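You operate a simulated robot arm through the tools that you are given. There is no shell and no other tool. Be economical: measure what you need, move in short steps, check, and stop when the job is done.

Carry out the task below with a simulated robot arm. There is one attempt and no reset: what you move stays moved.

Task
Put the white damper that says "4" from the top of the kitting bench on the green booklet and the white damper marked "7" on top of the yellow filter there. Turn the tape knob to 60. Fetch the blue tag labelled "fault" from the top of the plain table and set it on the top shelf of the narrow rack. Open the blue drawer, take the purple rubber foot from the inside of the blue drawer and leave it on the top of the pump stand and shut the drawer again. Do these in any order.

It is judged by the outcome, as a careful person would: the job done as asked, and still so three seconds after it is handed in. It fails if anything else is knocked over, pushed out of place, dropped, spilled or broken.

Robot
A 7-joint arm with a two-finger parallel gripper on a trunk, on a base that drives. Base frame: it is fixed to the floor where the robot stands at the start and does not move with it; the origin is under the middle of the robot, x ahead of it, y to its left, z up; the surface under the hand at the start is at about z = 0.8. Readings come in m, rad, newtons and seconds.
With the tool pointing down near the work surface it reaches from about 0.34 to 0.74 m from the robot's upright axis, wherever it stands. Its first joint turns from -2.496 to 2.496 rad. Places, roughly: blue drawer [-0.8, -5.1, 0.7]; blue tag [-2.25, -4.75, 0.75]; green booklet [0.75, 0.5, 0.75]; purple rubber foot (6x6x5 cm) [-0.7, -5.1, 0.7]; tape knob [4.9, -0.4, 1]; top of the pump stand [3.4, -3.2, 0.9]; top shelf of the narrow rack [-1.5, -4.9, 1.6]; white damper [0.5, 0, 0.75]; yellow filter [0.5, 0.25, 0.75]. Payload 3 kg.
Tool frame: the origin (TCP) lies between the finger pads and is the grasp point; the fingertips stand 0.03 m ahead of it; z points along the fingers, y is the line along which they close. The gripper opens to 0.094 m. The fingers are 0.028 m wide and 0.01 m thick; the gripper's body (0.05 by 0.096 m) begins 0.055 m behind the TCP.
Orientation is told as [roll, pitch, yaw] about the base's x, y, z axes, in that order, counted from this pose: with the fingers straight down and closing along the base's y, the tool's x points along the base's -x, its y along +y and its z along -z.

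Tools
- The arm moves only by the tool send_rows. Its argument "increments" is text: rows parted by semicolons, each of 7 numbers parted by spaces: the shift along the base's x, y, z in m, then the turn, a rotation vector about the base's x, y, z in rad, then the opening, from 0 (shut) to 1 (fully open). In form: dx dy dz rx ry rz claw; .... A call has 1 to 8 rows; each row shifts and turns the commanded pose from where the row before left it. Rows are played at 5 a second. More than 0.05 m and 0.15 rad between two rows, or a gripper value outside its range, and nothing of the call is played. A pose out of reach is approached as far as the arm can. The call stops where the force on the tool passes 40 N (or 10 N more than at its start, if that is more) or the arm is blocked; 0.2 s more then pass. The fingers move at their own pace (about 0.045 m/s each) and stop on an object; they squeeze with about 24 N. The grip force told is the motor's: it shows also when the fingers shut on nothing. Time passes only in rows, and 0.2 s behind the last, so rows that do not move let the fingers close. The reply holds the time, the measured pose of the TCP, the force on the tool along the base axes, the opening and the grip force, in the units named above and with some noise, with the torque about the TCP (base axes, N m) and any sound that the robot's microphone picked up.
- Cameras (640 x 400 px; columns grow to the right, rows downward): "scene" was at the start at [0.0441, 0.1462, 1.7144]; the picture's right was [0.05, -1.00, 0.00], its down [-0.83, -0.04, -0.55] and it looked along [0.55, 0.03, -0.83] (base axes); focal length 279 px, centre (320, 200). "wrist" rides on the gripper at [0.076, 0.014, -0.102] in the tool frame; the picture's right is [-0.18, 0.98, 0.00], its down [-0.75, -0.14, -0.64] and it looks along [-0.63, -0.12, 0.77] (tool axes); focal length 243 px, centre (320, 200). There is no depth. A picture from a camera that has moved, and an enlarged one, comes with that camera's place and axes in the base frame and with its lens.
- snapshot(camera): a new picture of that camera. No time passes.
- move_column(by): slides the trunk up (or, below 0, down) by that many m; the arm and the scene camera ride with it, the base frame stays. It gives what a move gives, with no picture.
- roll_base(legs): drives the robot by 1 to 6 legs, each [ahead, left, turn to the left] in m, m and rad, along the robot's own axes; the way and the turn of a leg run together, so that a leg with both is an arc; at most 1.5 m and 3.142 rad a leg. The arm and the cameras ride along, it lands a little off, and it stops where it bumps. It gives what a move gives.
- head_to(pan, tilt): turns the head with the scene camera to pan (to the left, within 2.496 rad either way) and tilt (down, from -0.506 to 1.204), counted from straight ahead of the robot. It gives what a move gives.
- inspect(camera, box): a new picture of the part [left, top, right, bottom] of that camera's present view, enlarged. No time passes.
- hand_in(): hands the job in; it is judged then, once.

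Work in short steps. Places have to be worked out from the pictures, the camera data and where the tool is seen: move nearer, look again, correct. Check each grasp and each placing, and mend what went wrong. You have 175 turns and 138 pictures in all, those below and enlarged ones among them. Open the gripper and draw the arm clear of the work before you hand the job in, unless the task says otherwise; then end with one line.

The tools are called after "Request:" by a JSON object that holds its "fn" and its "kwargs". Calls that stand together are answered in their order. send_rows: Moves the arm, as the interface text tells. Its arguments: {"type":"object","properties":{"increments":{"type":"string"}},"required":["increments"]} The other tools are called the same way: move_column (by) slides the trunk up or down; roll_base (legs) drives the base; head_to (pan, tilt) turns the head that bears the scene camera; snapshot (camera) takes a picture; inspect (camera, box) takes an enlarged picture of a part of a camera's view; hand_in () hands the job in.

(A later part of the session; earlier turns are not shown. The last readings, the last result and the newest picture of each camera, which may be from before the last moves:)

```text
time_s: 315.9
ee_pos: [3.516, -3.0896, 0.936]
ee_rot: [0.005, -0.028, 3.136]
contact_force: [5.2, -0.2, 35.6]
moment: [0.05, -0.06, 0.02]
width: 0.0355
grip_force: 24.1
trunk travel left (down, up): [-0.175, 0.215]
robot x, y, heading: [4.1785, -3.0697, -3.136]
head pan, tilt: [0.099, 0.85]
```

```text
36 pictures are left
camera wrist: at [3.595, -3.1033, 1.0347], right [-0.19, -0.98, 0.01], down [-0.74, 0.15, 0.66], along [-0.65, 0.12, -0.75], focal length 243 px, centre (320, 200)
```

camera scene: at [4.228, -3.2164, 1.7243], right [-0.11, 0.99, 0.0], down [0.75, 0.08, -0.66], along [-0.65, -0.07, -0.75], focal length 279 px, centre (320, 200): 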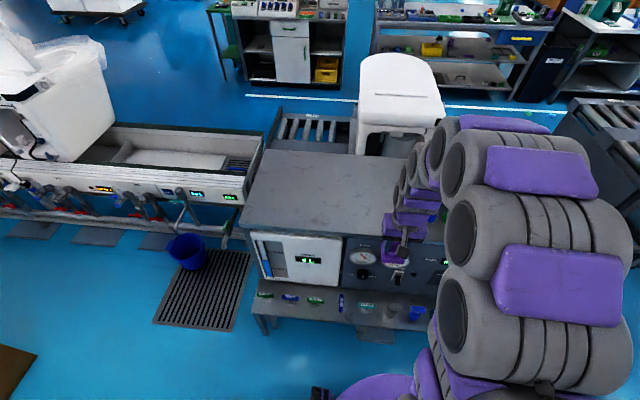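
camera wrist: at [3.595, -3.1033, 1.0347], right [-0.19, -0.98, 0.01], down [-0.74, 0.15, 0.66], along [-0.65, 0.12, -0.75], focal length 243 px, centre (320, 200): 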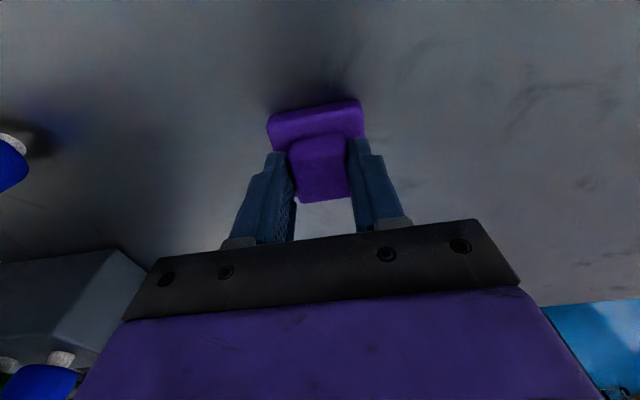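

Firm contact at 0.936. I'll relieve 3 mm, open, and rise clear.

Request:
{"fn": "send_rows", "kwargs": {"increments": "0 0 0.003 0 0 0 0.2; 0 0 0 0 0 0 0.45; 0 0 0 0 0 0 0.7; 0 0 0 0 0 0 0.9; 0 0 0.03 0 0 0 0.95; 0 0 0.045 0 0 0 0.95; 0 0 0.045 0 0 0 0.95; 0 0 0.045 0 0 0 0.95"}}

Request:
{"fn": "snapshot", "kwargs": {"camera": "wrist"}}

```text
time_s: 317.7
ee_pos: [3.5124, -3.0904, 1.1009]
ee_rot: [0.005, -0.022, 3.136]
contact_force: [0.5, -0.1, 0.7]
moment: [0.01, -0.01, 0.0]
width: 0.0894
grip_force: 0.0
trunk travel left (down, up): [-0.175, 0.215]
robot x, y, heading: [4.1766, -3.0719, -3.14]
head pan, tilt: [0.099, 0.85]
```

```text
35 pictures are left
camera wrist: at [3.5922, -3.1033, 1.2015], right [-0.19, -0.98, 0.01], down [-0.74, 0.15, 0.66], along [-0.65, 0.12, -0.75], focal length 243 px, centre (320, 200)
```

wrist: 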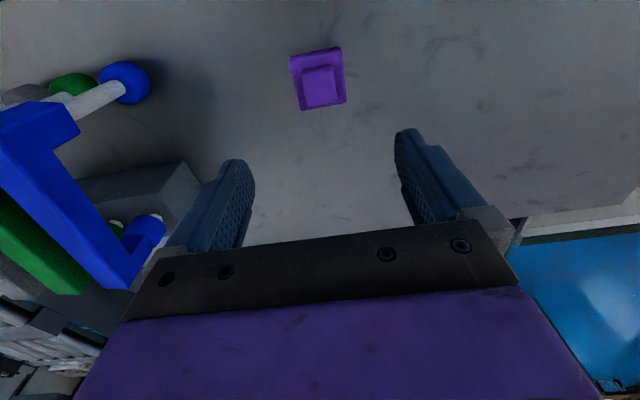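

The purple foot sits upright on the pump stand. I'll retract the arm, then drive north toward the tape machine.

Request:
{"fn": "send_rows", "kwargs": {"increments": "0.048 0 0 0 0 0 1; 0.048 0 0 0 0 0 1; 0.048 0 0 0 0 0 1; 0.048 0 0 0 0 0 1; 0.02 0 0 0 0 0 1"}}

Request:
{"fn": "roll_base", "kwargs": {"legs": [[-0.2, 0, 0], [0, -1.35, 0], [0.3, -1.3, 0], [0, 0, -3.1]]}}

Request:
{"fn": "head_to", "kwargs": {"pan": 0.0, "tilt": 0.6}}

Request:
{"fn": "snapshot", "kwargs": {"camera": "scene"}}

```text
time_s: 318.9
ee_pos: [3.7227, -3.0897, 1.1008]
ee_rot: [0.005, -0.022, 3.135]
contact_force: [0.5, -0.4, 0.1]
moment: [0.01, 0.01, 0.02]
width: 0.094
grip_force: 0.0
trunk travel left (down, up): [-0.175, 0.215]
robot x, y, heading: [4.1835, -3.0684, -3.134]
head pan, tilt: [0.099, 0.85]
```

```text
time_s: 340.4
ee_pos: [4.5127, -0.3541, 1.101]
ee_rot: [0.005, -0.024, 0.072]
contact_force: [0.6, -0.6, -0.1]
moment: [0.01, 0.02, -0.02]
width: 0.094
grip_force: 0.0
trunk travel left (down, up): [-0.175, 0.215]
robot x, y, heading: [4.0597, -0.4131, 0.078]
head pan, tilt: [0.099, 0.85]
```

```text
time_s: 341.1
ee_pos: [4.5121, -0.3545, 1.1022]
ee_rot: [0.005, -0.023, 0.073]
contact_force: [-0.3, 0.1, -0.1]
moment: [0.01, -0.01, -0.01]
width: 0.0941
grip_force: 0.1
trunk travel left (down, up): [-0.175, 0.215]
robot x, y, heading: [4.0588, -0.4113, 0.078]
head pan, tilt: [0.0, 0.6]
```

```text
34 pictures are left
camera scene: at [4.1083, -0.2658, 1.7451], right [0.08, -1.0, 0.0], down [-0.57, -0.05, -0.82], along [0.82, 0.07, -0.57], focal length 279 px, centre (320, 200)
```

scene: 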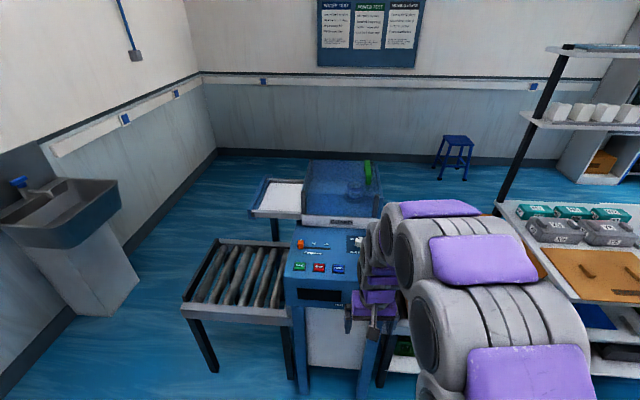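

The tape machine's control panel is in front of me. I'll enlarge it with both cameras.

Request:
{"fn": "inspect", "kwargs": {"camera": "scene", "box": [280, 190, 400, 310]}}

Request:
{"fn": "snapshot", "kwargs": {"camera": "wrist"}}

```text
3.33 times, centred on (340, 250) of scene
camera zoom: at [4.1083, -0.2658, 1.7451], right [0.08, -1.0, 0.0], down [-0.57, -0.05, -0.82], along [0.82, 0.07, -0.57], focal length 929 px, centre (253, 33)
```

zoom: 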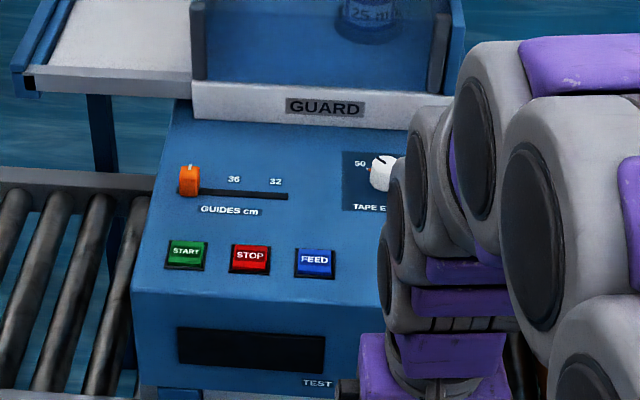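

```text
32 pictures are left
camera wrist: at [4.4341, -0.3461, 1.2018], right [0.11, 0.99, 0.01], down [0.75, -0.09, 0.66], along [0.66, -0.07, -0.75], focal length 243 px, centre (320, 200)
```

wrist: 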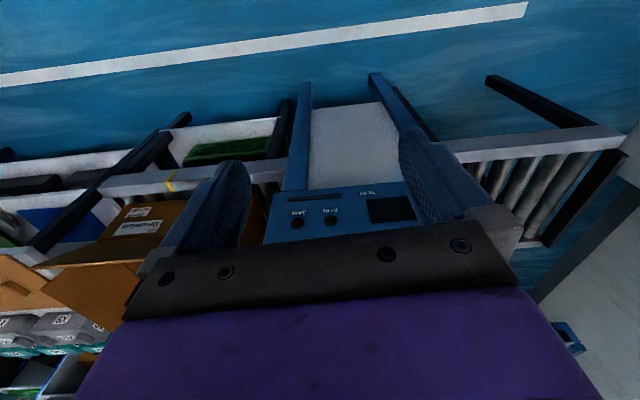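

The white "TAPE" knob is at about (4.908, -0.348, 1.0) on the panel's top. I'll raise the hand, roll 0.2 m closer, and view its scale with the wrist camera.

Request:
{"fn": "send_rows", "kwargs": {"increments": "0 0 0.04 0 0 0 1; 0 0 0.04 0 0 -0.07 1; 0 0 0.03 0 0 0 1"}}

Request:
{"fn": "roll_base", "kwargs": {"legs": [[0.22, 0, -0.07]]}}

Request:
{"fn": "snapshot", "kwargs": {"camera": "wrist"}}

```text
time_s: 341.9
ee_pos: [4.51, -0.3548, 1.2131]
ee_rot: [0.006, -0.021, 0.004]
contact_force: [0.2, -0.7, 0.3]
moment: [-0.02, -0.01, 0.0]
width: 0.0938
grip_force: 0.0
trunk travel left (down, up): [-0.175, 0.215]
robot x, y, heading: [4.0609, -0.4106, 0.08]
head pan, tilt: [0.0, 0.6]
```

```text
time_s: 343.6
ee_pos: [4.7368, -0.3745, 1.2132]
ee_rot: [0.005, -0.023, -0.065]
contact_force: [0.9, 0.7, -0.3]
moment: [0.0, 0.01, 0.03]
width: 0.094
grip_force: 0.0
trunk travel left (down, up): [-0.175, 0.215]
robot x, y, heading: [4.2807, -0.3983, 0.014]
head pan, tilt: [0.0, 0.6]
```

```text
31 pictures are left
camera wrist: at [4.6601, -0.355, 1.3119], right [0.25, 0.97, 0.01], down [0.73, -0.19, 0.66], along [0.64, -0.16, -0.75], focal length 243 px, centre (320, 200)
```

wrist: 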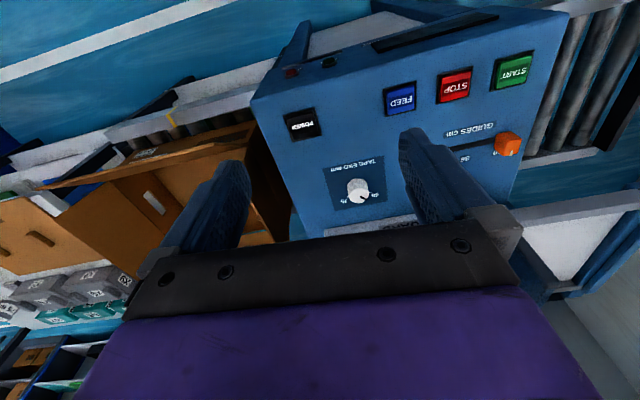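

I'll enlarge the knob's scale.

Request:
{"fn": "inspect", "kwargs": {"camera": "wrist", "box": [320, 150, 400, 210]}}

Request:
{"fn": "inspect", "kwargs": {"camera": "scene", "box": [320, 210, 440, 310]}}

```text
6.67 times, centred on (360, 180) of wrist
camera zoom: at [4.6601, -0.355, 1.3119], right [0.25, 0.97, 0.01], down [0.73, -0.19, 0.66], along [0.64, -0.16, -0.75], focal length 1618 px, centre (53, 333)
```

zoom: 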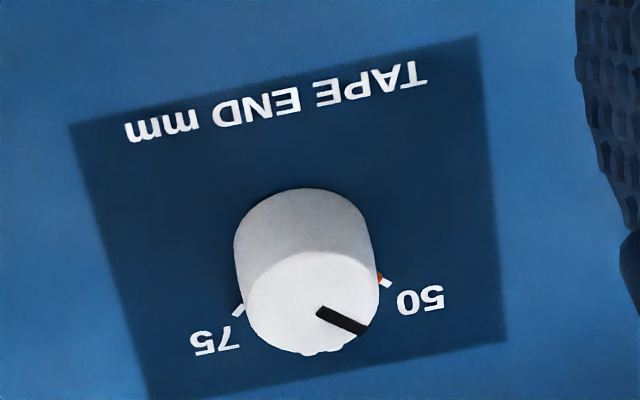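

```text
4.00 times, centred on (380, 260) of scene
camera zoom: at [4.3396, -0.2589, 1.7451], right [0.02, -1.0, 0.0], down [-0.57, -0.01, -0.82], along [0.82, 0.01, -0.57], focal length 1115 px, centre (80, -40)
```

zoom: 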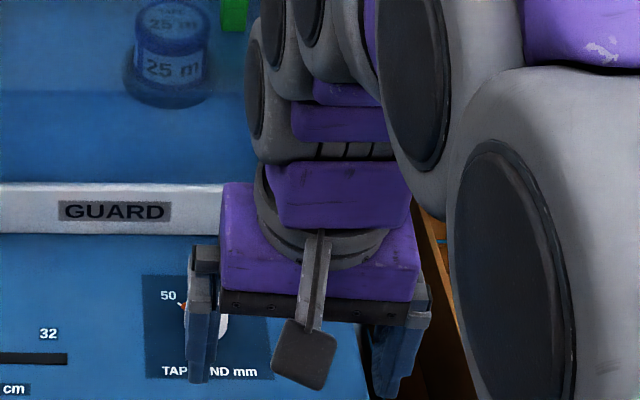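

The scale runs 50 → 75 over the knob's far side; the pointer is near 50. I'll move the hand aside to the right for a clear view from the head camera.

Request:
{"fn": "send_rows", "kwargs": {"increments": "-0.02 -0.04 0 0 0 0 1; -0.02 -0.045 0 0 0 0 1; 0 -0.048 0 0 0 0 1; 0 -0.048 0 0 0 0 1; 0 -0.048 0 0 0 0 1"}}

Request:
{"fn": "inspect", "kwargs": {"camera": "scene", "box": [330, 225, 400, 285]}}

```text
time_s: 344.8
ee_pos: [4.6956, -0.6091, 1.2117]
ee_rot: [0.007, -0.023, -0.064]
contact_force: [-0.2, -0.3, -1.0]
moment: [0.02, 0.01, 0.0]
width: 0.0939
grip_force: 0.0
trunk travel left (down, up): [-0.175, 0.215]
robot x, y, heading: [4.2787, -0.3979, 0.018]
head pan, tilt: [0.0, 0.6]
```

```text
6.67 times, centred on (365, 255) of scene
camera zoom: at [4.3384, -0.2639, 1.7455], right [0.02, -1.0, 0.0], down [-0.57, -0.01, -0.82], along [0.82, 0.01, -0.57], focal length 1858 px, centre (20, -167)
```

zoom: 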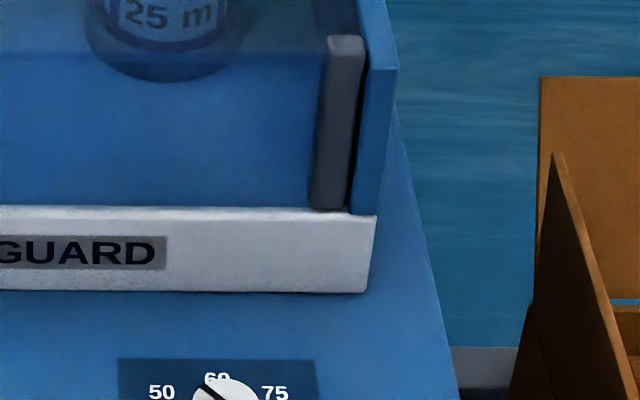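

Nice: "60" is at the top. Enlarging on the knob proper.

Request:
{"fn": "inspect", "kwargs": {"camera": "scene", "box": [334, 270, 384, 310]}}

```text
10.00 times, centred on (359, 290) of scene
camera zoom: at [4.3384, -0.2639, 1.7455], right [0.02, -1.0, 0.0], down [-0.57, -0.01, -0.82], along [0.82, 0.01, -0.57], focal length 2786 px, centre (-70, -700)
```

zoom: 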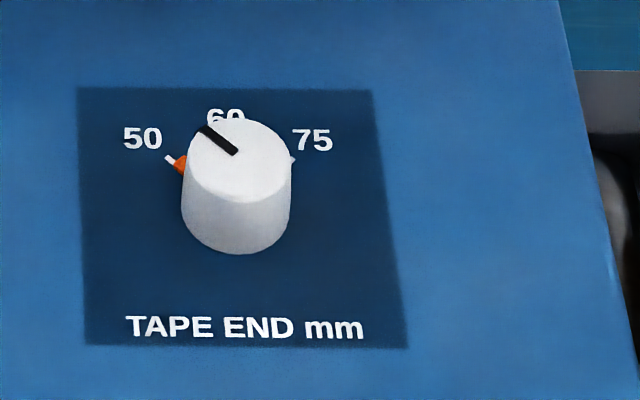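

Knob: Ø≈3.3 cm, top centre ≈(4.907, -0.355, 1.025). Scale 50 (≈-47°), 60 (≈-9°), 75 (≈+46°), so I need about 38° clockwise. I'll bring the hand above it, pre-rotated to yaw +0.25.

Request:
{"fn": "send_rows", "kwargs": {"increments": "0.0302 0.0363 0 0 0 0.045 1; 0.0302 0.0363 0 0 0 0.045 1; 0.0302 0.0363 0 0 0 0.045 1; 0.0302 0.0363 0 0 0 0.045 0.8; 0.0302 0.0363 0 0 0 0.045 0.7; 0.0302 0.0363 0 0 0 0.045 0.7; 0.0302 0.0363 0 0 0 0.045 0.7; 0 0 -0.045 0 0 0 0.7"}}

Request:
{"fn": "send_rows", "kwargs": {"increments": "0 0 -0.04 0 0 0 0.7; 0 0 -0.03 0 0 0 0.7; 0 0 0 0 0 0 0.7"}}

Request:
{"fn": "snapshot", "kwargs": {"camera": "wrist"}}

```text
time_s: 346.6
ee_pos: [4.9093, -0.3483, 1.1659]
ee_rot: [0.005, -0.024, 0.253]
contact_force: [-0.5, -0.2, 0.1]
moment: [-0.03, 0.0, 0.02]
width: 0.0661
grip_force: 0.0
trunk travel left (down, up): [-0.175, 0.215]
robot x, y, heading: [4.2798, -0.4006, 0.017]
head pan, tilt: [0.0, 0.6]
```

```text
time_s: 347.4
ee_pos: [4.9069, -0.3472, 1.0975]
ee_rot: [0.004, -0.025, 0.249]
contact_force: [0.0, 0.6, -1.0]
moment: [-0.01, 0.0, 0.01]
width: 0.0656
grip_force: 0.0
trunk travel left (down, up): [-0.175, 0.215]
robot x, y, heading: [4.2869, -0.3999, 0.011]
head pan, tilt: [0.0, 0.6]
```

```text
26 pictures are left
camera wrist: at [4.8287, -0.3537, 1.1963], right [-0.07, 1.0, 0.01], down [0.75, 0.04, 0.66], along [0.66, 0.05, -0.75], focal length 243 px, centre (320, 200)
```

wrist: 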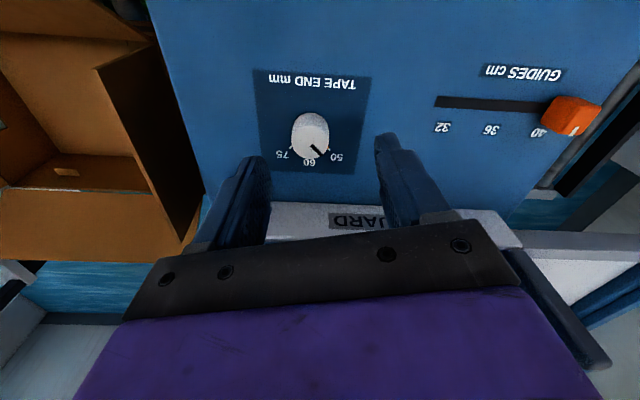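

Triangulating again gives the knob nearer (4.922, -0.352) with its top at z≈1.005. I'll shift and lower to z≈1.055, then look.

Request:
{"fn": "send_rows", "kwargs": {"increments": "0.014 -0.005 -0.02 0 0 0 0.7; 0 0 -0.022 0 0 0 0.7; 0 0 0 0 0 0 0.7"}}

Request:
{"fn": "snapshot", "kwargs": {"camera": "wrist"}}

```text
time_s: 348.2
ee_pos: [4.9203, -0.3521, 1.0566]
ee_rot: [0.005, -0.024, 0.249]
contact_force: [0.1, 0.1, -0.1]
moment: [-0.01, 0.0, 0.0]
width: 0.0659
grip_force: 0.1
trunk travel left (down, up): [-0.175, 0.215]
robot x, y, heading: [4.2791, -0.404, 0.015]
head pan, tilt: [0.0, 0.6]
```

```text
25 pictures are left
camera wrist: at [4.8415, -0.3587, 1.1556], right [-0.07, 1.0, 0.01], down [0.75, 0.04, 0.66], along [0.66, 0.05, -0.75], focal length 243 px, centre (320, 200)
```

wrist: 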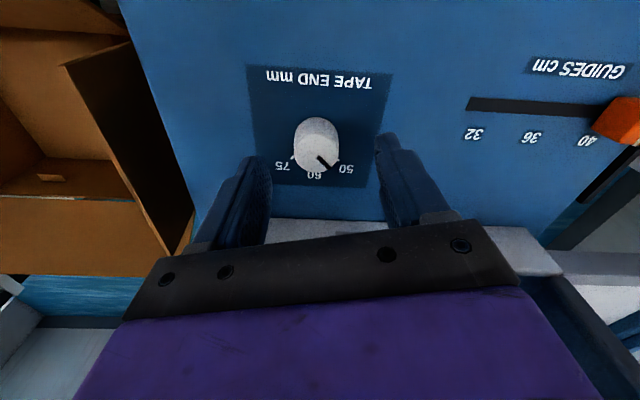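

Consistent: knob centre ≈(4.931, -0.352), top ≈1.003. I'll shift 1 cm forward and lower to z≈1.018, then look.

Request:
{"fn": "send_rows", "kwargs": {"increments": "0.01 0 -0.015 0 0 0 0.7; 0 0 -0.015 0 0 0 0.7; 0 0 -0.007 0 0 0 0.7; 0 0 0 0 0 0 0.7"}}

Request:
{"fn": "snapshot", "kwargs": {"camera": "wrist"}}

```text
time_s: 349.2
ee_pos: [4.9295, -0.3541, 1.0191]
ee_rot: [0.004, -0.026, 0.251]
contact_force: [-1.3, -0.3, -0.3]
moment: [0.03, -0.01, 0.01]
width: 0.0659
grip_force: 0.1
trunk travel left (down, up): [-0.175, 0.215]
robot x, y, heading: [4.2814, -0.4029, 0.022]
head pan, tilt: [0.0, 0.6]
```

```text
24 pictures are left
camera wrist: at [4.8511, -0.36, 1.119], right [-0.07, 1.0, 0.01], down [0.75, 0.04, 0.66], along [0.66, 0.05, -0.75], focal length 243 px, centre (320, 200)
```

wrist: 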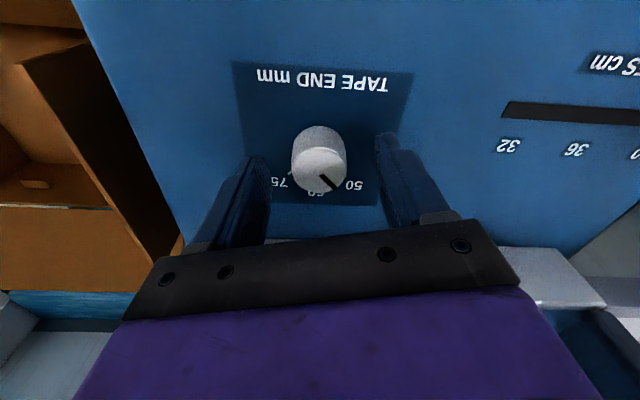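

Well aligned. I'll lower 4 mm and close on the knob.

Request:
{"fn": "send_rows", "kwargs": {"increments": "-0.001 0 -0.004 0 0 0 0.7; 0 0 0 0 0 0 0.3; 0 0 0 0 0 0 0.2; 0 0 0 0 0 0 0.2; 0 0 0 0 0 0 0.2"}}

```text
time_s: 350.4
ee_pos: [4.9297, -0.3564, 1.015]
ee_rot: [0.005, -0.024, 0.249]
contact_force: [2.5, -5.5, -0.5]
moment: [-0.21, 0.03, -0.06]
width: 0.0336
grip_force: 45.1
trunk travel left (down, up): [-0.175, 0.215]
robot x, y, heading: [4.28, -0.399, 0.013]
head pan, tilt: [0.0, 0.6]
```

Knob gripped (33.6 mm). I'll rotate clockwise 0.655 rad.

Request:
{"fn": "send_rows", "kwargs": {"increments": "0 0 0 0 0 -0.11 0.2; 0 0 0 0 0 -0.11 0.2; 0 0 0 0 0 -0.11 0.2; 0 0 0 0 0 -0.11 0.2; 0 0 0 0 0 -0.11 0.2; 0 0 0 0 0 -0.105 0.2; 0 0 0 0 0 0 0.2"}}

Request:
{"fn": "inspect", "kwargs": {"camera": "wrist", "box": [240, 110, 400, 210]}}

```text
time_s: 352.0
ee_pos: [4.9286, -0.3519, 1.015]
ee_rot: [0.006, -0.026, -0.405]
contact_force: [5.4, 8.4, 3.6]
moment: [0.57, 0.54, 0.02]
width: 0.0333
grip_force: 45.5
trunk travel left (down, up): [-0.175, 0.215]
robot x, y, heading: [4.2794, -0.4018, 0.017]
head pan, tilt: [0.0, 0.6]
```

```text
4.00 times, centred on (320, 160) of wrist
camera zoom: at [4.8633, -0.3079, 1.1147], right [0.56, 0.83, 0.01], down [0.62, -0.42, 0.66], along [0.55, -0.36, -0.75], focal length 970 px, centre (320, 360)
```

zoom: 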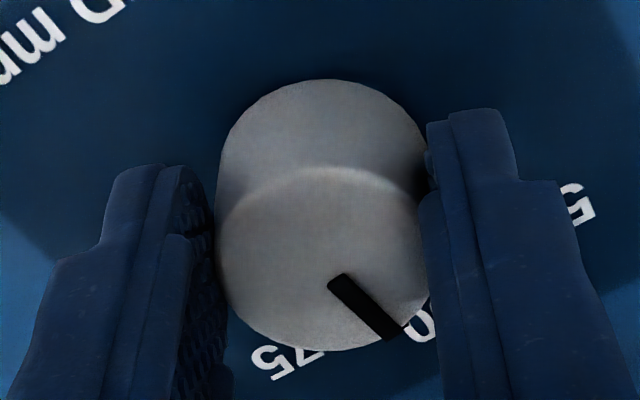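

The pointer now aims at the 60. I'll release, rise, and move aside to verify from the head camera.

Request:
{"fn": "send_rows", "kwargs": {"increments": "0 0 0 0 0 0 0.5; 0 0 0 0 0 0 0.7; 0 0 0 0 0 0 0.7; 0 0 0.03 0 0 0 0.7; 0 0 0.048 0 0 0 0.8; 0 0 0.048 0 0 0 0.9; 0 0 0.048 0 0 0 1; 0 0 0.02 0 0 0 1"}}

Request:
{"fn": "send_rows", "kwargs": {"increments": "-0.04 -0.025 0 0 0 0.06 1; -0.04 -0.025 0 0 0 0.06 1; -0.035 -0.03 0 0 0 0.06 1; -0.03 -0.035 0 0 0 0.06 1; -0.03 -0.035 0 0 0 0.06 1; -0.03 -0.035 0 0 0 0.05 1; -0.02 -0.04 0 0 0 0.05 1; 0 -0.03 0 0 0 0 1"}}

Request:
{"fn": "inspect", "kwargs": {"camera": "scene", "box": [334, 270, 384, 310]}}

```text
time_s: 353.8
ee_pos: [4.9278, -0.3544, 1.2101]
ee_rot: [0.006, -0.026, -0.405]
contact_force: [0.0, -0.2, -0.2]
moment: [-0.01, -0.01, -0.02]
width: 0.0942
grip_force: 0.1
trunk travel left (down, up): [-0.175, 0.215]
robot x, y, heading: [4.2821, -0.4028, 0.017]
head pan, tilt: [0.0, 0.6]
```

```text
time_s: 355.6
ee_pos: [4.7045, -0.6122, 1.2074]
ee_rot: [0.009, -0.023, -0.002]
contact_force: [0.3, 1.0, 1.0]
moment: [-0.03, 0.0, -0.03]
width: 0.0941
grip_force: 0.1
trunk travel left (down, up): [-0.175, 0.215]
robot x, y, heading: [4.2851, -0.4056, 0.013]
head pan, tilt: [0.0, 0.6]
```

```text
10.00 times, centred on (359, 290) of scene
camera zoom: at [4.3387, -0.2632, 1.7455], right [0.02, -1.0, 0.0], down [-0.57, -0.01, -0.82], along [0.82, 0.01, -0.57], focal length 2786 px, centre (-70, -700)
```

zoom: 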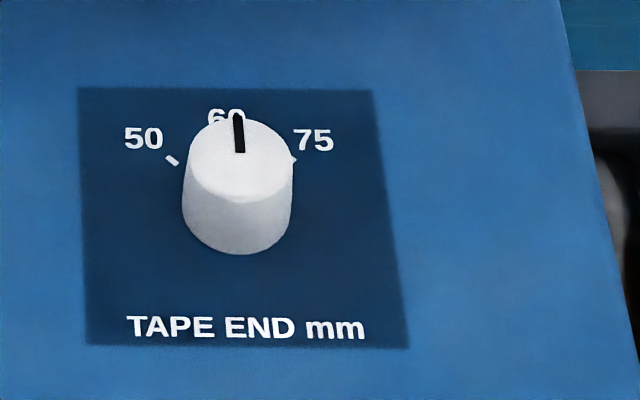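

The pointer appears at 12 o'clock, right at the 60 label (equally spaced 50/60/75 marks). I'll cross-check from the wrist camera.

Request:
{"fn": "inspect", "kwargs": {"camera": "wrist", "box": [420, 120, 540, 210]}}

```text
4.44 times, centred on (480, 165) of wrist
camera zoom: at [4.6265, -0.5977, 1.3071], right [0.19, 0.98, 0.01], down [0.74, -0.15, 0.66], along [0.65, -0.11, -0.75], focal length 1078 px, centre (-391, 356)
```

zoom: 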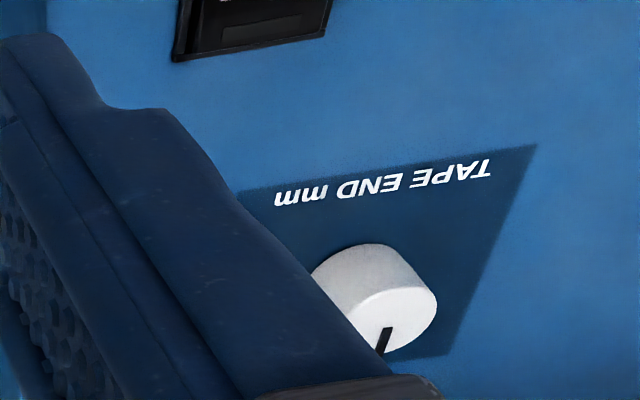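

Confirmed: pointer aligned with 60. Now I'll return west along the aisle to the far side of the kitting bench.

Request:
{"fn": "roll_base", "kwargs": {"legs": [[-0.5, 0.17, 0], [0, 0, 3.12], [1.4, 0, 0], [0.7, 0, 0]]}}

Request:
{"fn": "head_to", "kwargs": {"pan": -0.2, "tilt": 0.6}}

Request:
{"fn": "snapshot", "kwargs": {"camera": "scene"}}

```text
time_s: 376.0
ee_pos: [1.2499, 0.1059, 1.2068]
ee_rot: [0.007, -0.026, 3.072]
contact_force: [-0.1, -0.4, 0.5]
moment: [-0.02, -0.04, 0.02]
width: 0.0937
grip_force: 0.1
trunk travel left (down, up): [-0.175, 0.215]
robot x, y, heading: [1.6614, -0.1316, 3.094]
head pan, tilt: [0.0, 0.6]
```

```text
time_s: 376.7
ee_pos: [1.2513, 0.1046, 1.2085]
ee_rot: [0.008, -0.024, 3.072]
contact_force: [-0.3, -0.1, 0.4]
moment: [0.01, 0.01, 0.01]
width: 0.094
grip_force: 0.0
trunk travel left (down, up): [-0.175, 0.215]
robot x, y, heading: [1.6582, -0.1286, 3.09]
head pan, tilt: [-0.201, 0.6]
```

```text
20 pictures are left
camera scene: at [1.5934, -0.2484, 1.7453], right [0.25, 0.97, 0.0], down [0.55, -0.14, -0.82], along [-0.8, 0.2, -0.57], focal length 279 px, centre (320, 200)
```

scene: 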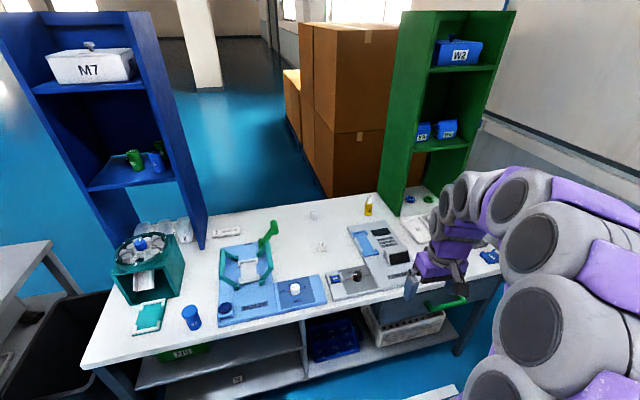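

I see the filter stack, and two white dampers. Enlarging to verify "5" and "4" after the earlier base move.

Request:
{"fn": "inspect", "kwargs": {"camera": "scene", "box": [290, 185, 400, 265]}}

```text
5.00 times, centred on (345, 225) of scene
camera zoom: at [1.5934, -0.2484, 1.7453], right [0.25, 0.97, 0.0], down [0.55, -0.14, -0.82], along [-0.8, 0.2, -0.57], focal length 1393 px, centre (195, 75)
```

zoom: 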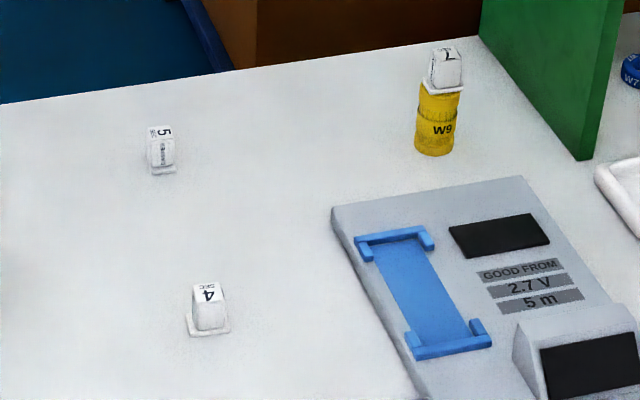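

"4", the filter stack are fine, but "5" got dragged ~11 cm and turned by my earlier faulty move; it stands at ≈(0.43, 0.006) instead of ≈(0.533, 0.037). I'll put "4" on the booklet now, then go round to the near side and restore "5". Driving up to the bench's far side.

Request:
{"fn": "roll_base", "kwargs": {"legs": [[0, -0.33, 0.05], [0.35, 0, 0]]}}

Request:
{"fn": "send_rows", "kwargs": {"increments": "-0.03 -0.038 -0.02 0 0 0.07 1; -0.03 -0.038 -0.02 0 0 0 1; -0.03 -0.038 -0.02 0 0 0 1; -0.03 -0.038 -0.02 0 0 0 1; -0.02 -0.04 -0.02 0 0 0 1; -0.02 -0.04 -0.02 0 0 0 1; -0.02 -0.04 -0.02 0 0 0 1; 0 -0.04 -0.025 0 0 0 1"}}

```text
time_s: 380.7
ee_pos: [0.9048, 0.4183, 1.2057]
ee_rot: [0.012, -0.022, 3.12]
contact_force: [-0.1, 1.0, -0.1]
moment: [0.01, -0.04, -0.02]
width: 0.094
grip_force: 0.1
trunk travel left (down, up): [-0.175, 0.215]
robot x, y, heading: [1.3274, 0.195, -3.139]
head pan, tilt: [-0.201, 0.6]
```

```text
refused: row 1 steps farther than a row can; nothing moved
```

Step too long; using shorter ones.

Request:
{"fn": "send_rows", "kwargs": {"increments": "-0.022 -0.04 -0.015 0 0 0.0 1; -0.022 -0.04 -0.015 0 0 0 1; -0.022 -0.04 -0.015 0 0 0 1; -0.022 -0.04 -0.015 0 0 0 1; -0.022 -0.04 -0.015 0 0 0 1; -0.022 -0.04 -0.015 0 0 0 1; -0.022 -0.04 -0.015 0 0 0 1; -0.022 -0.04 -0.015 0 0 0 1"}}

Request:
{"fn": "send_rows", "kwargs": {"increments": "-0.019 -0.034 -0.02 0 0 -0.05 1; -0.019 -0.034 -0.025 0 0 -0.05 1; -0.019 -0.034 -0.025 0 0 0 1; 0 0 -0.045 0 0 0 1; 0 0 0 0 0 0 1"}}

Request:
{"fn": "snapshot", "kwargs": {"camera": "wrist"}}

```text
time_s: 382.5
ee_pos: [0.7309, 0.1009, 1.0878]
ee_rot: [0.017, -0.023, 3.119]
contact_force: [0.1, 0.6, 0.6]
moment: [-0.07, 0.0, 0.01]
width: 0.0939
grip_force: 0.1
trunk travel left (down, up): [-0.175, 0.215]
robot x, y, heading: [1.3255, 0.1965, -3.142]
head pan, tilt: [-0.201, 0.6]
```

```text
time_s: 383.7
ee_pos: [0.6747, -0.0103, 0.9731]
ee_rot: [0.008, -0.028, 3.021]
contact_force: [0.4, 0.4, 1.1]
moment: [0.0, -0.02, 0.0]
width: 0.094
grip_force: 0.2
trunk travel left (down, up): [-0.175, 0.215]
robot x, y, heading: [1.3256, 0.197, -3.141]
head pan, tilt: [-0.201, 0.6]
```

```text
18 pictures are left
camera wrist: at [0.7532, -0.0312, 1.0724], right [-0.3, -0.95, 0.01], down [-0.71, 0.23, 0.66], along [-0.63, 0.19, -0.75], focal length 243 px, centre (320, 200)
```

wrist: 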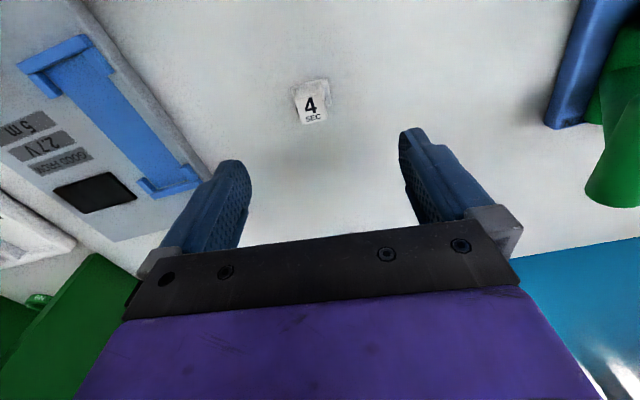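

"4" at (0.6745, 0.000). I'll correct y by 1 cm, yaw slightly, and descend to 0.852 to grip.

Request:
{"fn": "send_rows", "kwargs": {"increments": "0.001 0.01 -0.03 0 0 0.04 1; 0 0 -0.045 0 0 0 1; 0 0 -0.03 0 0 0 1; 0 0 -0.012 0 0 0 1; 0 0 0 0 0 0 1"}}

Request:
{"fn": "snapshot", "kwargs": {"camera": "wrist"}}

```text
time_s: 384.9
ee_pos: [0.6742, 0.0032, 0.8546]
ee_rot: [0.01, -0.022, 3.061]
contact_force: [-0.2, -0.2, -0.4]
moment: [-0.03, 0.02, 0.02]
width: 0.0939
grip_force: 0.0
trunk travel left (down, up): [-0.175, 0.215]
robot x, y, heading: [1.323, 0.1952, -3.138]
head pan, tilt: [-0.201, 0.6]
```

```text
17 pictures are left
camera wrist: at [0.7535, -0.0152, 0.9547], right [-0.26, -0.96, 0.01], down [-0.72, 0.21, 0.66], along [-0.64, 0.16, -0.75], focal length 243 px, centre (320, 200)
```

wrist: 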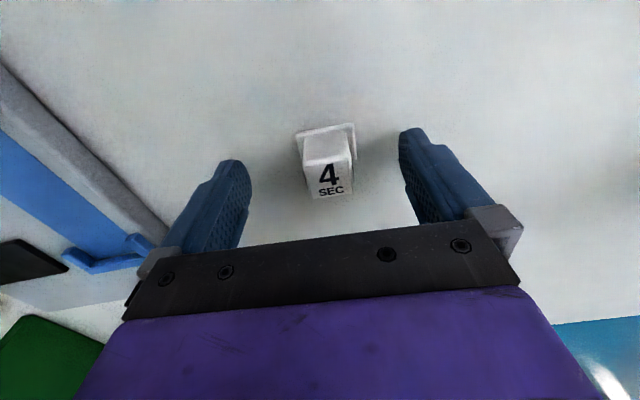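

Aligned. Lower 3 mm, close, and lift.

Request:
{"fn": "send_rows", "kwargs": {"increments": "0 -0.004 -0.003 0 0 0 1; 0 0 0 0 0 0 0.1; 0 0 0 0 0 0 0.1; 0 0 0 0 0 0 0.1; 0 0 0 0 0 0 0.1; 0 0 0 0 0 0 0.1; 0 0 0.03 0 0 0 0.1; 0 0 0.045 0 0 0 0.1"}}

```text
time_s: 386.7
ee_pos: [0.6738, 0.0002, 0.9265]
ee_rot: [0.01, -0.025, 3.062]
contact_force: [-0.3, -0.7, 0.3]
moment: [0.0, 0.01, 0.0]
width: 0.0268
grip_force: 23.6
trunk travel left (down, up): [-0.175, 0.215]
robot x, y, heading: [1.3265, 0.1993, -3.136]
head pan, tilt: [-0.201, 0.6]
```

Held. I'll raise and carry it toward the booklet.

Request:
{"fn": "send_rows", "kwargs": {"increments": "0 0 0.048 0 0 0 0.1; 0 0 0.045 0 0 0 0.1; 0.0145 0.045 0 0 0 0 0.1; 0.0145 0.045 0 0 0 0 0.1; 0.0145 0.045 0 0 0 0 0.1; 0.0145 0.045 0 0 0 0 0.1; 0.0145 0.045 0 0 0 0 0.1; 0.0145 0.045 0 0 0 0 0.1"}}

Request:
{"fn": "send_rows", "kwargs": {"increments": "0.0145 0.045 0 0 0 0.02 0.1; 0.0145 0.045 0 0 0 0.02 0.1; 0.0145 0.045 0 0 0 0.02 0.1; 0.0145 0.045 0 0 0 0.02 0.1; 0.008 0.025 0 0 0 0 0.1; 0 0 -0.03 0 0 0 0.1; 0 0 0 0 0 0 0.1"}}

Request:
{"fn": "snapshot", "kwargs": {"camera": "wrist"}}

```text
time_s: 388.5
ee_pos: [0.7611, 0.2716, 1.0201]
ee_rot: [0.011, -0.025, 3.062]
contact_force: [0.5, -0.1, -0.6]
moment: [0.0, -0.02, -0.03]
width: 0.0269
grip_force: 23.8
trunk travel left (down, up): [-0.175, 0.215]
robot x, y, heading: [1.3258, 0.1946, -3.138]
head pan, tilt: [-0.201, 0.6]
```

```text
time_s: 390.1
ee_pos: [0.8285, 0.4764, 0.9905]
ee_rot: [0.012, -0.024, 3.142]
contact_force: [-0.2, 0.9, -1.3]
moment: [-0.03, -0.03, 0.02]
width: 0.027
grip_force: 24.0
trunk travel left (down, up): [-0.175, 0.215]
robot x, y, heading: [1.327, 0.1986, -3.142]
head pan, tilt: [-0.201, 0.6]
```

```text
16 pictures are left
camera wrist: at [0.9082, 0.4642, 1.0901], right [-0.18, -0.98, 0.02], down [-0.74, 0.15, 0.66], along [-0.65, 0.11, -0.75], focal length 243 px, centre (320, 200)
```

wrist: 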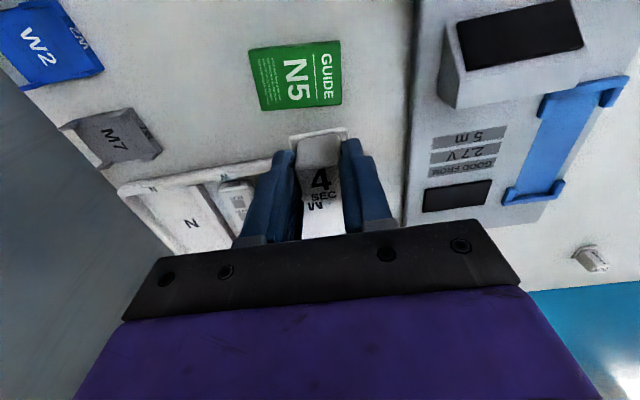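

Booklet centre at (0.8435, 0.4975). I'll shift over it and lower to just above.

Request:
{"fn": "send_rows", "kwargs": {"increments": "0.015 0.021 -0.03 0 0 0 0.1; 0 0 -0.045 0 0 0 0.1; 0 0 -0.035 0 0 0 0.1; 0 0 0 0 0 0 0.1"}}

Request:
{"fn": "snapshot", "kwargs": {"camera": "wrist"}}

```text
time_s: 391.1
ee_pos: [0.8441, 0.4967, 0.8814]
ee_rot: [0.011, -0.023, 3.14]
contact_force: [0.1, -0.1, 0.4]
moment: [-0.03, -0.02, 0.02]
width: 0.0274
grip_force: 24.2
trunk travel left (down, up): [-0.175, 0.215]
robot x, y, heading: [1.3266, 0.1963, -3.141]
head pan, tilt: [-0.201, 0.6]
```

```text
15 pictures are left
camera wrist: at [0.9234, 0.484, 0.9813], right [-0.18, -0.98, 0.02], down [-0.74, 0.15, 0.66], along [-0.65, 0.11, -0.75], focal length 243 px, centre (320, 200)
```

wrist: 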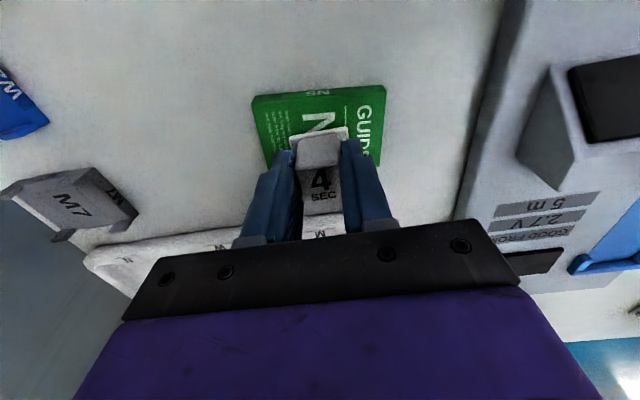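

Centred. Lowering in small steps to contact.

Request:
{"fn": "send_rows", "kwargs": {"increments": "0 0 -0.005 0 0 0 0.1; 0 0 -0.004 0 0 0 0.1; 0 0 -0.003 0 0 0 0.1; 0 0 0 0 0 0 0.1"}}

```text
time_s: 392.1
ee_pos: [0.8426, 0.4973, 0.8675]
ee_rot: [0.011, -0.022, -3.141]
contact_force: [-0.3, -0.6, -0.1]
moment: [0.01, 0.0, 0.03]
width: 0.0269
grip_force: 23.9
trunk travel left (down, up): [-0.175, 0.215]
robot x, y, heading: [1.3256, 0.2014, -3.14]
head pan, tilt: [-0.201, 0.6]
```

Request:
{"fn": "send_rows", "kwargs": {"increments": "0 0 -0.003 0 0 0 0.1; 0 0 -0.003 0 0 0 0.1; 0 0 0 0 0 0 0.1"}}

```text
time_s: 392.9
ee_pos: [0.8433, 0.4961, 0.8627]
ee_rot: [0.011, -0.025, 3.14]
contact_force: [-1.7, 0.9, 21.2]
moment: [0.02, 0.16, -0.05]
width: 0.0272
grip_force: 24.4
trunk travel left (down, up): [-0.175, 0.215]
robot x, y, heading: [1.3265, 0.1942, -3.141]
head pan, tilt: [-0.201, 0.6]
```

Contact (21 N). I'll ease up 3 mm, release and rise.

Request:
{"fn": "send_rows", "kwargs": {"increments": "0 0 0.003 0 0 0 0.1; 0 0 0 0 0 0 0.3; 0 0 0 0 0 0 0.6; 0 0 0 0 0 0 0.9; 0 0 0.02 0 0 0 1; 0 0 0.04 0 0 0 1; 0 0 0.048 0 0 0 1; 0 0 0.048 0 0 0 1"}}

Request:
{"fn": "snapshot", "kwargs": {"camera": "wrist"}}

```text
time_s: 394.7
ee_pos: [0.8436, 0.497, 1.0222]
ee_rot: [0.01, -0.026, 3.142]
contact_force: [1.2, 0.2, 0.1]
moment: [-0.01, 0.03, 0.0]
width: 0.094
grip_force: 0.1
trunk travel left (down, up): [-0.175, 0.215]
robot x, y, heading: [1.325, 0.1932, -3.143]
head pan, tilt: [-0.201, 0.6]
```

```text
14 pictures are left
camera wrist: at [0.9231, 0.4847, 1.1226], right [-0.18, -0.98, 0.02], down [-0.74, 0.15, 0.66], along [-0.65, 0.11, -0.75], focal length 243 px, centre (320, 200)
```

wrist: 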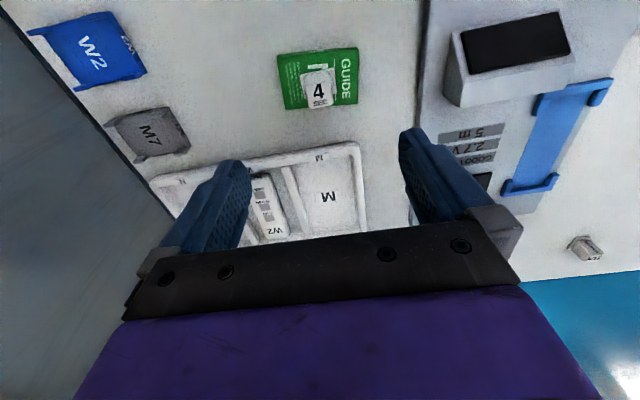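

"4" is on the green booklet. Now to restore "5" from the near side, by the known southern route. First raise and centre the hand.

Request:
{"fn": "send_rows", "kwargs": {"increments": "0.01 -0.04 0.02 0 0 0 1; 0.01 -0.04 0.02 0 0 0 1; 0.01 -0.04 0.02 0 0 0 1; 0.01 -0.04 0.02 0 0 0 1; 0.01 -0.045 0.01 0 0 0 1; 0 -0.045 0 0 0 0 1; 0 -0.045 0 0 0 0 1; 0 0 0 0 0 0 1"}}

Request:
{"fn": "roll_base", "kwargs": {"legs": [[-0.28, 0, 0], [0, 0, 1.571], [1.5, 0, 0], [1.5, 0, 0]]}}

```text
time_s: 396.5
ee_pos: [0.8924, 0.1982, 1.1123]
ee_rot: [0.011, -0.025, 3.143]
contact_force: [0.5, -0.6, -0.5]
moment: [-0.02, 0.0, -0.01]
width: 0.0941
grip_force: 0.0
trunk travel left (down, up): [-0.175, 0.215]
robot x, y, heading: [1.3292, 0.1942, -3.138]
head pan, tilt: [-0.201, 0.6]
```

```text
time_s: 416.2
ee_pos: [1.5818, -3.2051, 1.1124]
ee_rot: [0.009, -0.026, -1.579]
contact_force: [0.7, 0.1, -0.4]
moment: [0.02, 0.02, 0.01]
width: 0.0938
grip_force: 0.0
trunk travel left (down, up): [-0.175, 0.215]
robot x, y, heading: [1.5873, -2.7709, -1.578]
head pan, tilt: [-0.201, 0.6]
```

On track. Continue south to y≈-6.1 and then strafe west.

Request:
{"fn": "roll_base", "kwargs": {"legs": [[1.5, 0, 0.007], [1.5, 0, 0], [0.35, 0, 0], [0, -1.5, 0], [0, -1.5, 0], [0, -1.5, 0]]}}

```text
time_s: 453.3
ee_pos: [-2.9996, -6.2663, 1.1125]
ee_rot: [0.01, -0.025, -1.639]
contact_force: [-0.4, -0.3, 1.1]
moment: [0.02, 0.02, 0.01]
width: 0.0941
grip_force: 0.1
trunk travel left (down, up): [-0.175, 0.215]
robot x, y, heading: [-2.9706, -5.835, -1.638]
head pan, tilt: [-0.201, 0.6]
```

Slightly drifted; correct heading, clear the table end, go north, then east.

Request:
{"fn": "roll_base", "kwargs": {"legs": [[0, -0.3, 0.067], [-1.5, 0, 0], [-0.85, 0, 0], [0, 1.5, 0], [0, 1.05, 0], [0, 0, 1.571]]}}

```text
time_s: 482.4
ee_pos: [-0.3045, -3.4189, 1.1143]
ee_rot: [0.011, -0.026, 0.03]
contact_force: [-0.4, -0.6, -0.1]
moment: [-0.01, 0.0, 0.01]
width: 0.094
grip_force: 0.0
trunk travel left (down, up): [-0.175, 0.215]
robot x, y, heading: [-0.732, -3.4302, 0.031]
head pan, tilt: [-0.201, 0.6]
```

Now north to the bench front.

Request:
{"fn": "roll_base", "kwargs": {"legs": [[0, 1.5, -0.031], [0, 1.5, 0], [0, 0.42, 0]]}}

```text
time_s: 498.9
ee_pos: [-0.3561, -0.0537, 1.1135]
ee_rot: [0.013, -0.025, 0.009]
contact_force: [0.5, -1.1, 0.0]
moment: [0.02, -0.02, 0.02]
width: 0.0938
grip_force: 0.2
trunk travel left (down, up): [-0.175, 0.215]
robot x, y, heading: [-0.7866, -0.0512, 0.013]
head pan, tilt: [-0.201, 0.6]
```

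Request:
{"fn": "roll_base", "kwargs": {"legs": [[0.75, 0.04, -0.01]]}}

Request:
{"fn": "snapshot", "kwargs": {"camera": "wrist"}}

```text
time_s: 502.8
ee_pos: [0.3757, -0.0166, 1.1139]
ee_rot: [0.012, -0.026, -0.009]
contact_force: [0.5, -0.2, -0.6]
moment: [-0.04, 0.02, 0.04]
width: 0.094
grip_force: 0.1
trunk travel left (down, up): [-0.175, 0.215]
robot x, y, heading: [-0.0555, -0.0119, -0.011]
head pan, tilt: [-0.201, 0.6]
```

```text
13 pictures are left
camera wrist: at [0.2982, -0.0017, 1.2134], right [0.19, 0.98, 0.02], down [0.74, -0.15, 0.66], along [0.65, -0.11, -0.75], focal length 243 px, centre (320, 200)
```

wrist: 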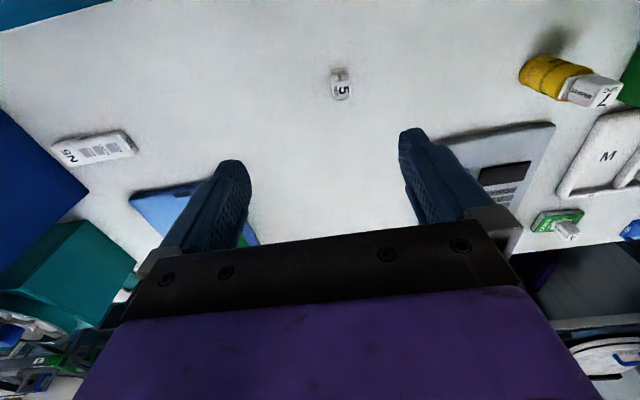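

"5" top is at about (0.415, 0.013). I'll go above it and look closely at its yaw.

Request:
{"fn": "send_rows", "kwargs": {"increments": "0.02 0.015 -0.04 0 0 0 1; 0.02 0.014 -0.04 0 0 0 1; 0 0 -0.048 0 0 0 1; 0 0 -0.048 0 0 0 1; 0 0 0 0 0 0 1"}}

Request:
{"fn": "inspect", "kwargs": {"camera": "wrist", "box": [260, 65, 380, 140]}}

```text
time_s: 504.0
ee_pos: [0.4124, 0.0095, 0.938]
ee_rot: [0.011, -0.03, -0.008]
contact_force: [0.4, 0.5, -0.3]
moment: [-0.01, 0.02, 0.01]
width: 0.0939
grip_force: 0.3
trunk travel left (down, up): [-0.175, 0.215]
robot x, y, heading: [-0.05, -0.0087, -0.004]
head pan, tilt: [-0.201, 0.6]
```

```text
5.33 times, centred on (320, 102) of wrist
camera zoom: at [0.3352, 0.0234, 1.0363], right [0.19, 0.98, 0.02], down [0.73, -0.15, 0.66], along [0.65, -0.11, -0.75], focal length 1294 px, centre (320, 720)
```

zoom: 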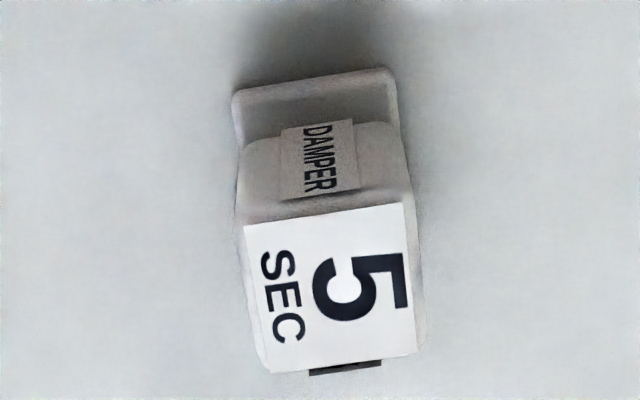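

"5" is turned +90°: its edges lie at ≈-0.05 rad, centre (0.4145, 0.0135). I'll align, descend and grip.

Request:
{"fn": "send_rows", "kwargs": {"increments": "0.001 0.004 -0.03 0 0.02 -0.045 1; 0 0 -0.03 0 0 0 1; 0 0 -0.02 0 0 0 1; 0 0 -0.006 0 0 0 1; 0 0 0 0 0 0 1"}}

Request:
{"fn": "snapshot", "kwargs": {"camera": "wrist"}}

```text
time_s: 505.2
ee_pos: [0.4168, 0.0151, 0.8509]
ee_rot: [0.012, -0.006, -0.053]
contact_force: [0.1, 0.3, -0.3]
moment: [0.0, 0.03, 0.01]
width: 0.0938
grip_force: 0.1
trunk travel left (down, up): [-0.175, 0.215]
robot x, y, heading: [-0.0534, -0.011, -0.007]
head pan, tilt: [-0.201, 0.6]
```

```text
11 pictures are left
camera wrist: at [0.3412, 0.0334, 0.9529], right [0.24, 0.97, 0.01], down [0.74, -0.19, 0.65], along [0.63, -0.14, -0.76], focal length 243 px, centre (320, 200)
```

wrist: 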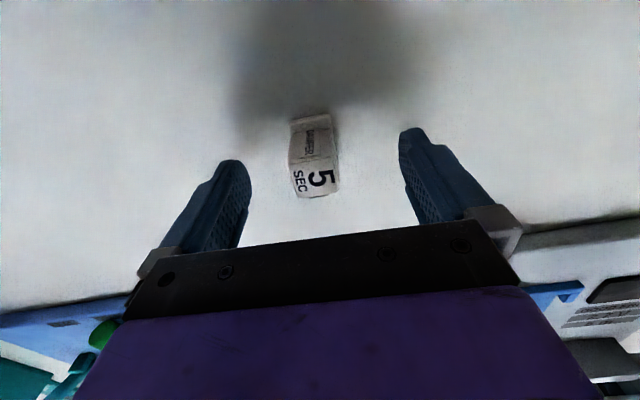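

Aligned; close and lift.

Request:
{"fn": "send_rows", "kwargs": {"increments": "0 -0.002 0 0 0 0 0.1; 0 0 0 0 0 0 0.1; 0 0 0 0 0 0 0.1; 0 0 0 0 0 0 0.1; 0 0 0 0 0 0 0.1; 0 0 0.03 0 0 0 0.1; 0 0 0.045 0 0 0 0.1; 0 0 0.03 0 0 0 0.1"}}

Request:
{"fn": "send_rows", "kwargs": {"increments": "0.015 0.003 0 0 0 -0.145 0.1; 0.015 0.003 0 0 0 -0.145 0.1; 0.015 0.003 0 0 0 -0.145 0.1; 0.015 0.003 0 0 0 -0.145 0.1; 0.015 0.003 0 0 0 -0.145 0.1; 0.015 0.003 0 0 0 -0.145 0.1; 0.015 0.003 0 0 0 -0.145 0.1; 0.01 0.002 0 0 0 -0.145 0.1"}}

Request:
{"fn": "send_rows", "kwargs": {"increments": "0 0 0 0 0 -0.145 0.1; 0 0 0 0 0 -0.145 0.1; 0 0 0 0 0 -0.145 0.1; 0 0 0 0 0 -0.025 0.1; 0 0 0 0 0 0 0.1"}}

Request:
{"fn": "snapshot", "kwargs": {"camera": "wrist"}}

```text
time_s: 507.0
ee_pos: [0.4157, 0.0156, 0.957]
ee_rot: [0.011, -0.007, -0.051]
contact_force: [0.7, 0.0, -0.4]
moment: [-0.01, 0.02, -0.02]
width: 0.0271
grip_force: 23.7
trunk travel left (down, up): [-0.175, 0.215]
robot x, y, heading: [-0.057, -0.0083, -0.002]
head pan, tilt: [-0.201, 0.6]
```

```text
time_s: 508.8
ee_pos: [0.5313, 0.0371, 0.958]
ee_rot: [0.011, -0.008, -1.216]
contact_force: [0.1, -0.2, -0.4]
moment: [-0.02, 0.01, 0.0]
width: 0.027
grip_force: 24.4
trunk travel left (down, up): [-0.175, 0.215]
robot x, y, heading: [-0.0515, -0.0062, -0.002]
head pan, tilt: [-0.201, 0.6]
```

```text
time_s: 510.0
ee_pos: [0.5297, 0.0379, 0.9571]
ee_rot: [0.012, -0.011, -1.675]
contact_force: [0.6, 0.5, -0.8]
moment: [0.01, 0.02, 0.01]
width: 0.0271
grip_force: 23.8
trunk travel left (down, up): [-0.175, 0.215]
robot x, y, heading: [-0.0574, -0.0097, -0.004]
head pan, tilt: [-0.201, 0.6]
```

```text
10 pictures are left
camera wrist: at [0.5523, 0.113, 1.0579], right [0.96, -0.28, 0.01], down [-0.22, -0.73, 0.65], along [-0.17, -0.62, -0.76], focal length 243 px, centre (320, 200)
```

wrist: 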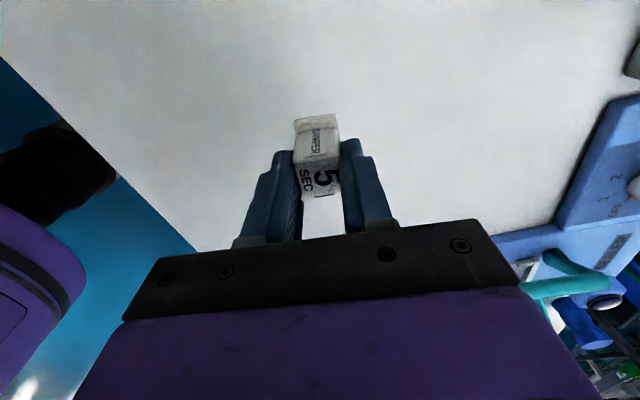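

"5" now faces the original way at (0.530, 0.038). Lowering to 0.853 and releasing.

Request:
{"fn": "send_rows", "kwargs": {"increments": "0.003 0 -0.045 0 0 0 0.1; 0 0 -0.04 0 0 0 0.1; 0 0 -0.014 0 0 0 0.1; 0 0 -0.004 0 0 0 0.1; 0 0 0 0 0 0 0.1"}}

```text
time_s: 511.2
ee_pos: [0.534, 0.037, 0.8551]
ee_rot: [0.012, -0.01, -1.673]
contact_force: [0.3, 0.4, -0.2]
moment: [0.0, -0.03, 0.0]
width: 0.0269
grip_force: 24.1
trunk travel left (down, up): [-0.175, 0.215]
robot x, y, heading: [-0.0555, -0.0065, -0.006]
head pan, tilt: [-0.201, 0.6]
```

Request:
{"fn": "send_rows", "kwargs": {"increments": "0 0 -0.003 0 0 0 0.1; 0 0 -0.0015 0 0 0 0.1; 0 0 0 0 0 0 0.3; 0 0 0 0 0 0 0.6; 0 0 0 0 0 0 0.9; 0 0 0 0 0 0 1; 0 0 0.03 0 0 0 1; 0 0 0.045 0 0 0 1"}}

```text
time_s: 513.0
ee_pos: [0.5346, 0.0387, 0.9235]
ee_rot: [0.012, -0.011, -1.672]
contact_force: [0.8, -0.1, 0.2]
moment: [0.03, 0.0, -0.02]
width: 0.094
grip_force: 0.2
trunk travel left (down, up): [-0.175, 0.215]
robot x, y, heading: [-0.0568, -0.0124, -0.008]
head pan, tilt: [-0.201, 0.6]
```

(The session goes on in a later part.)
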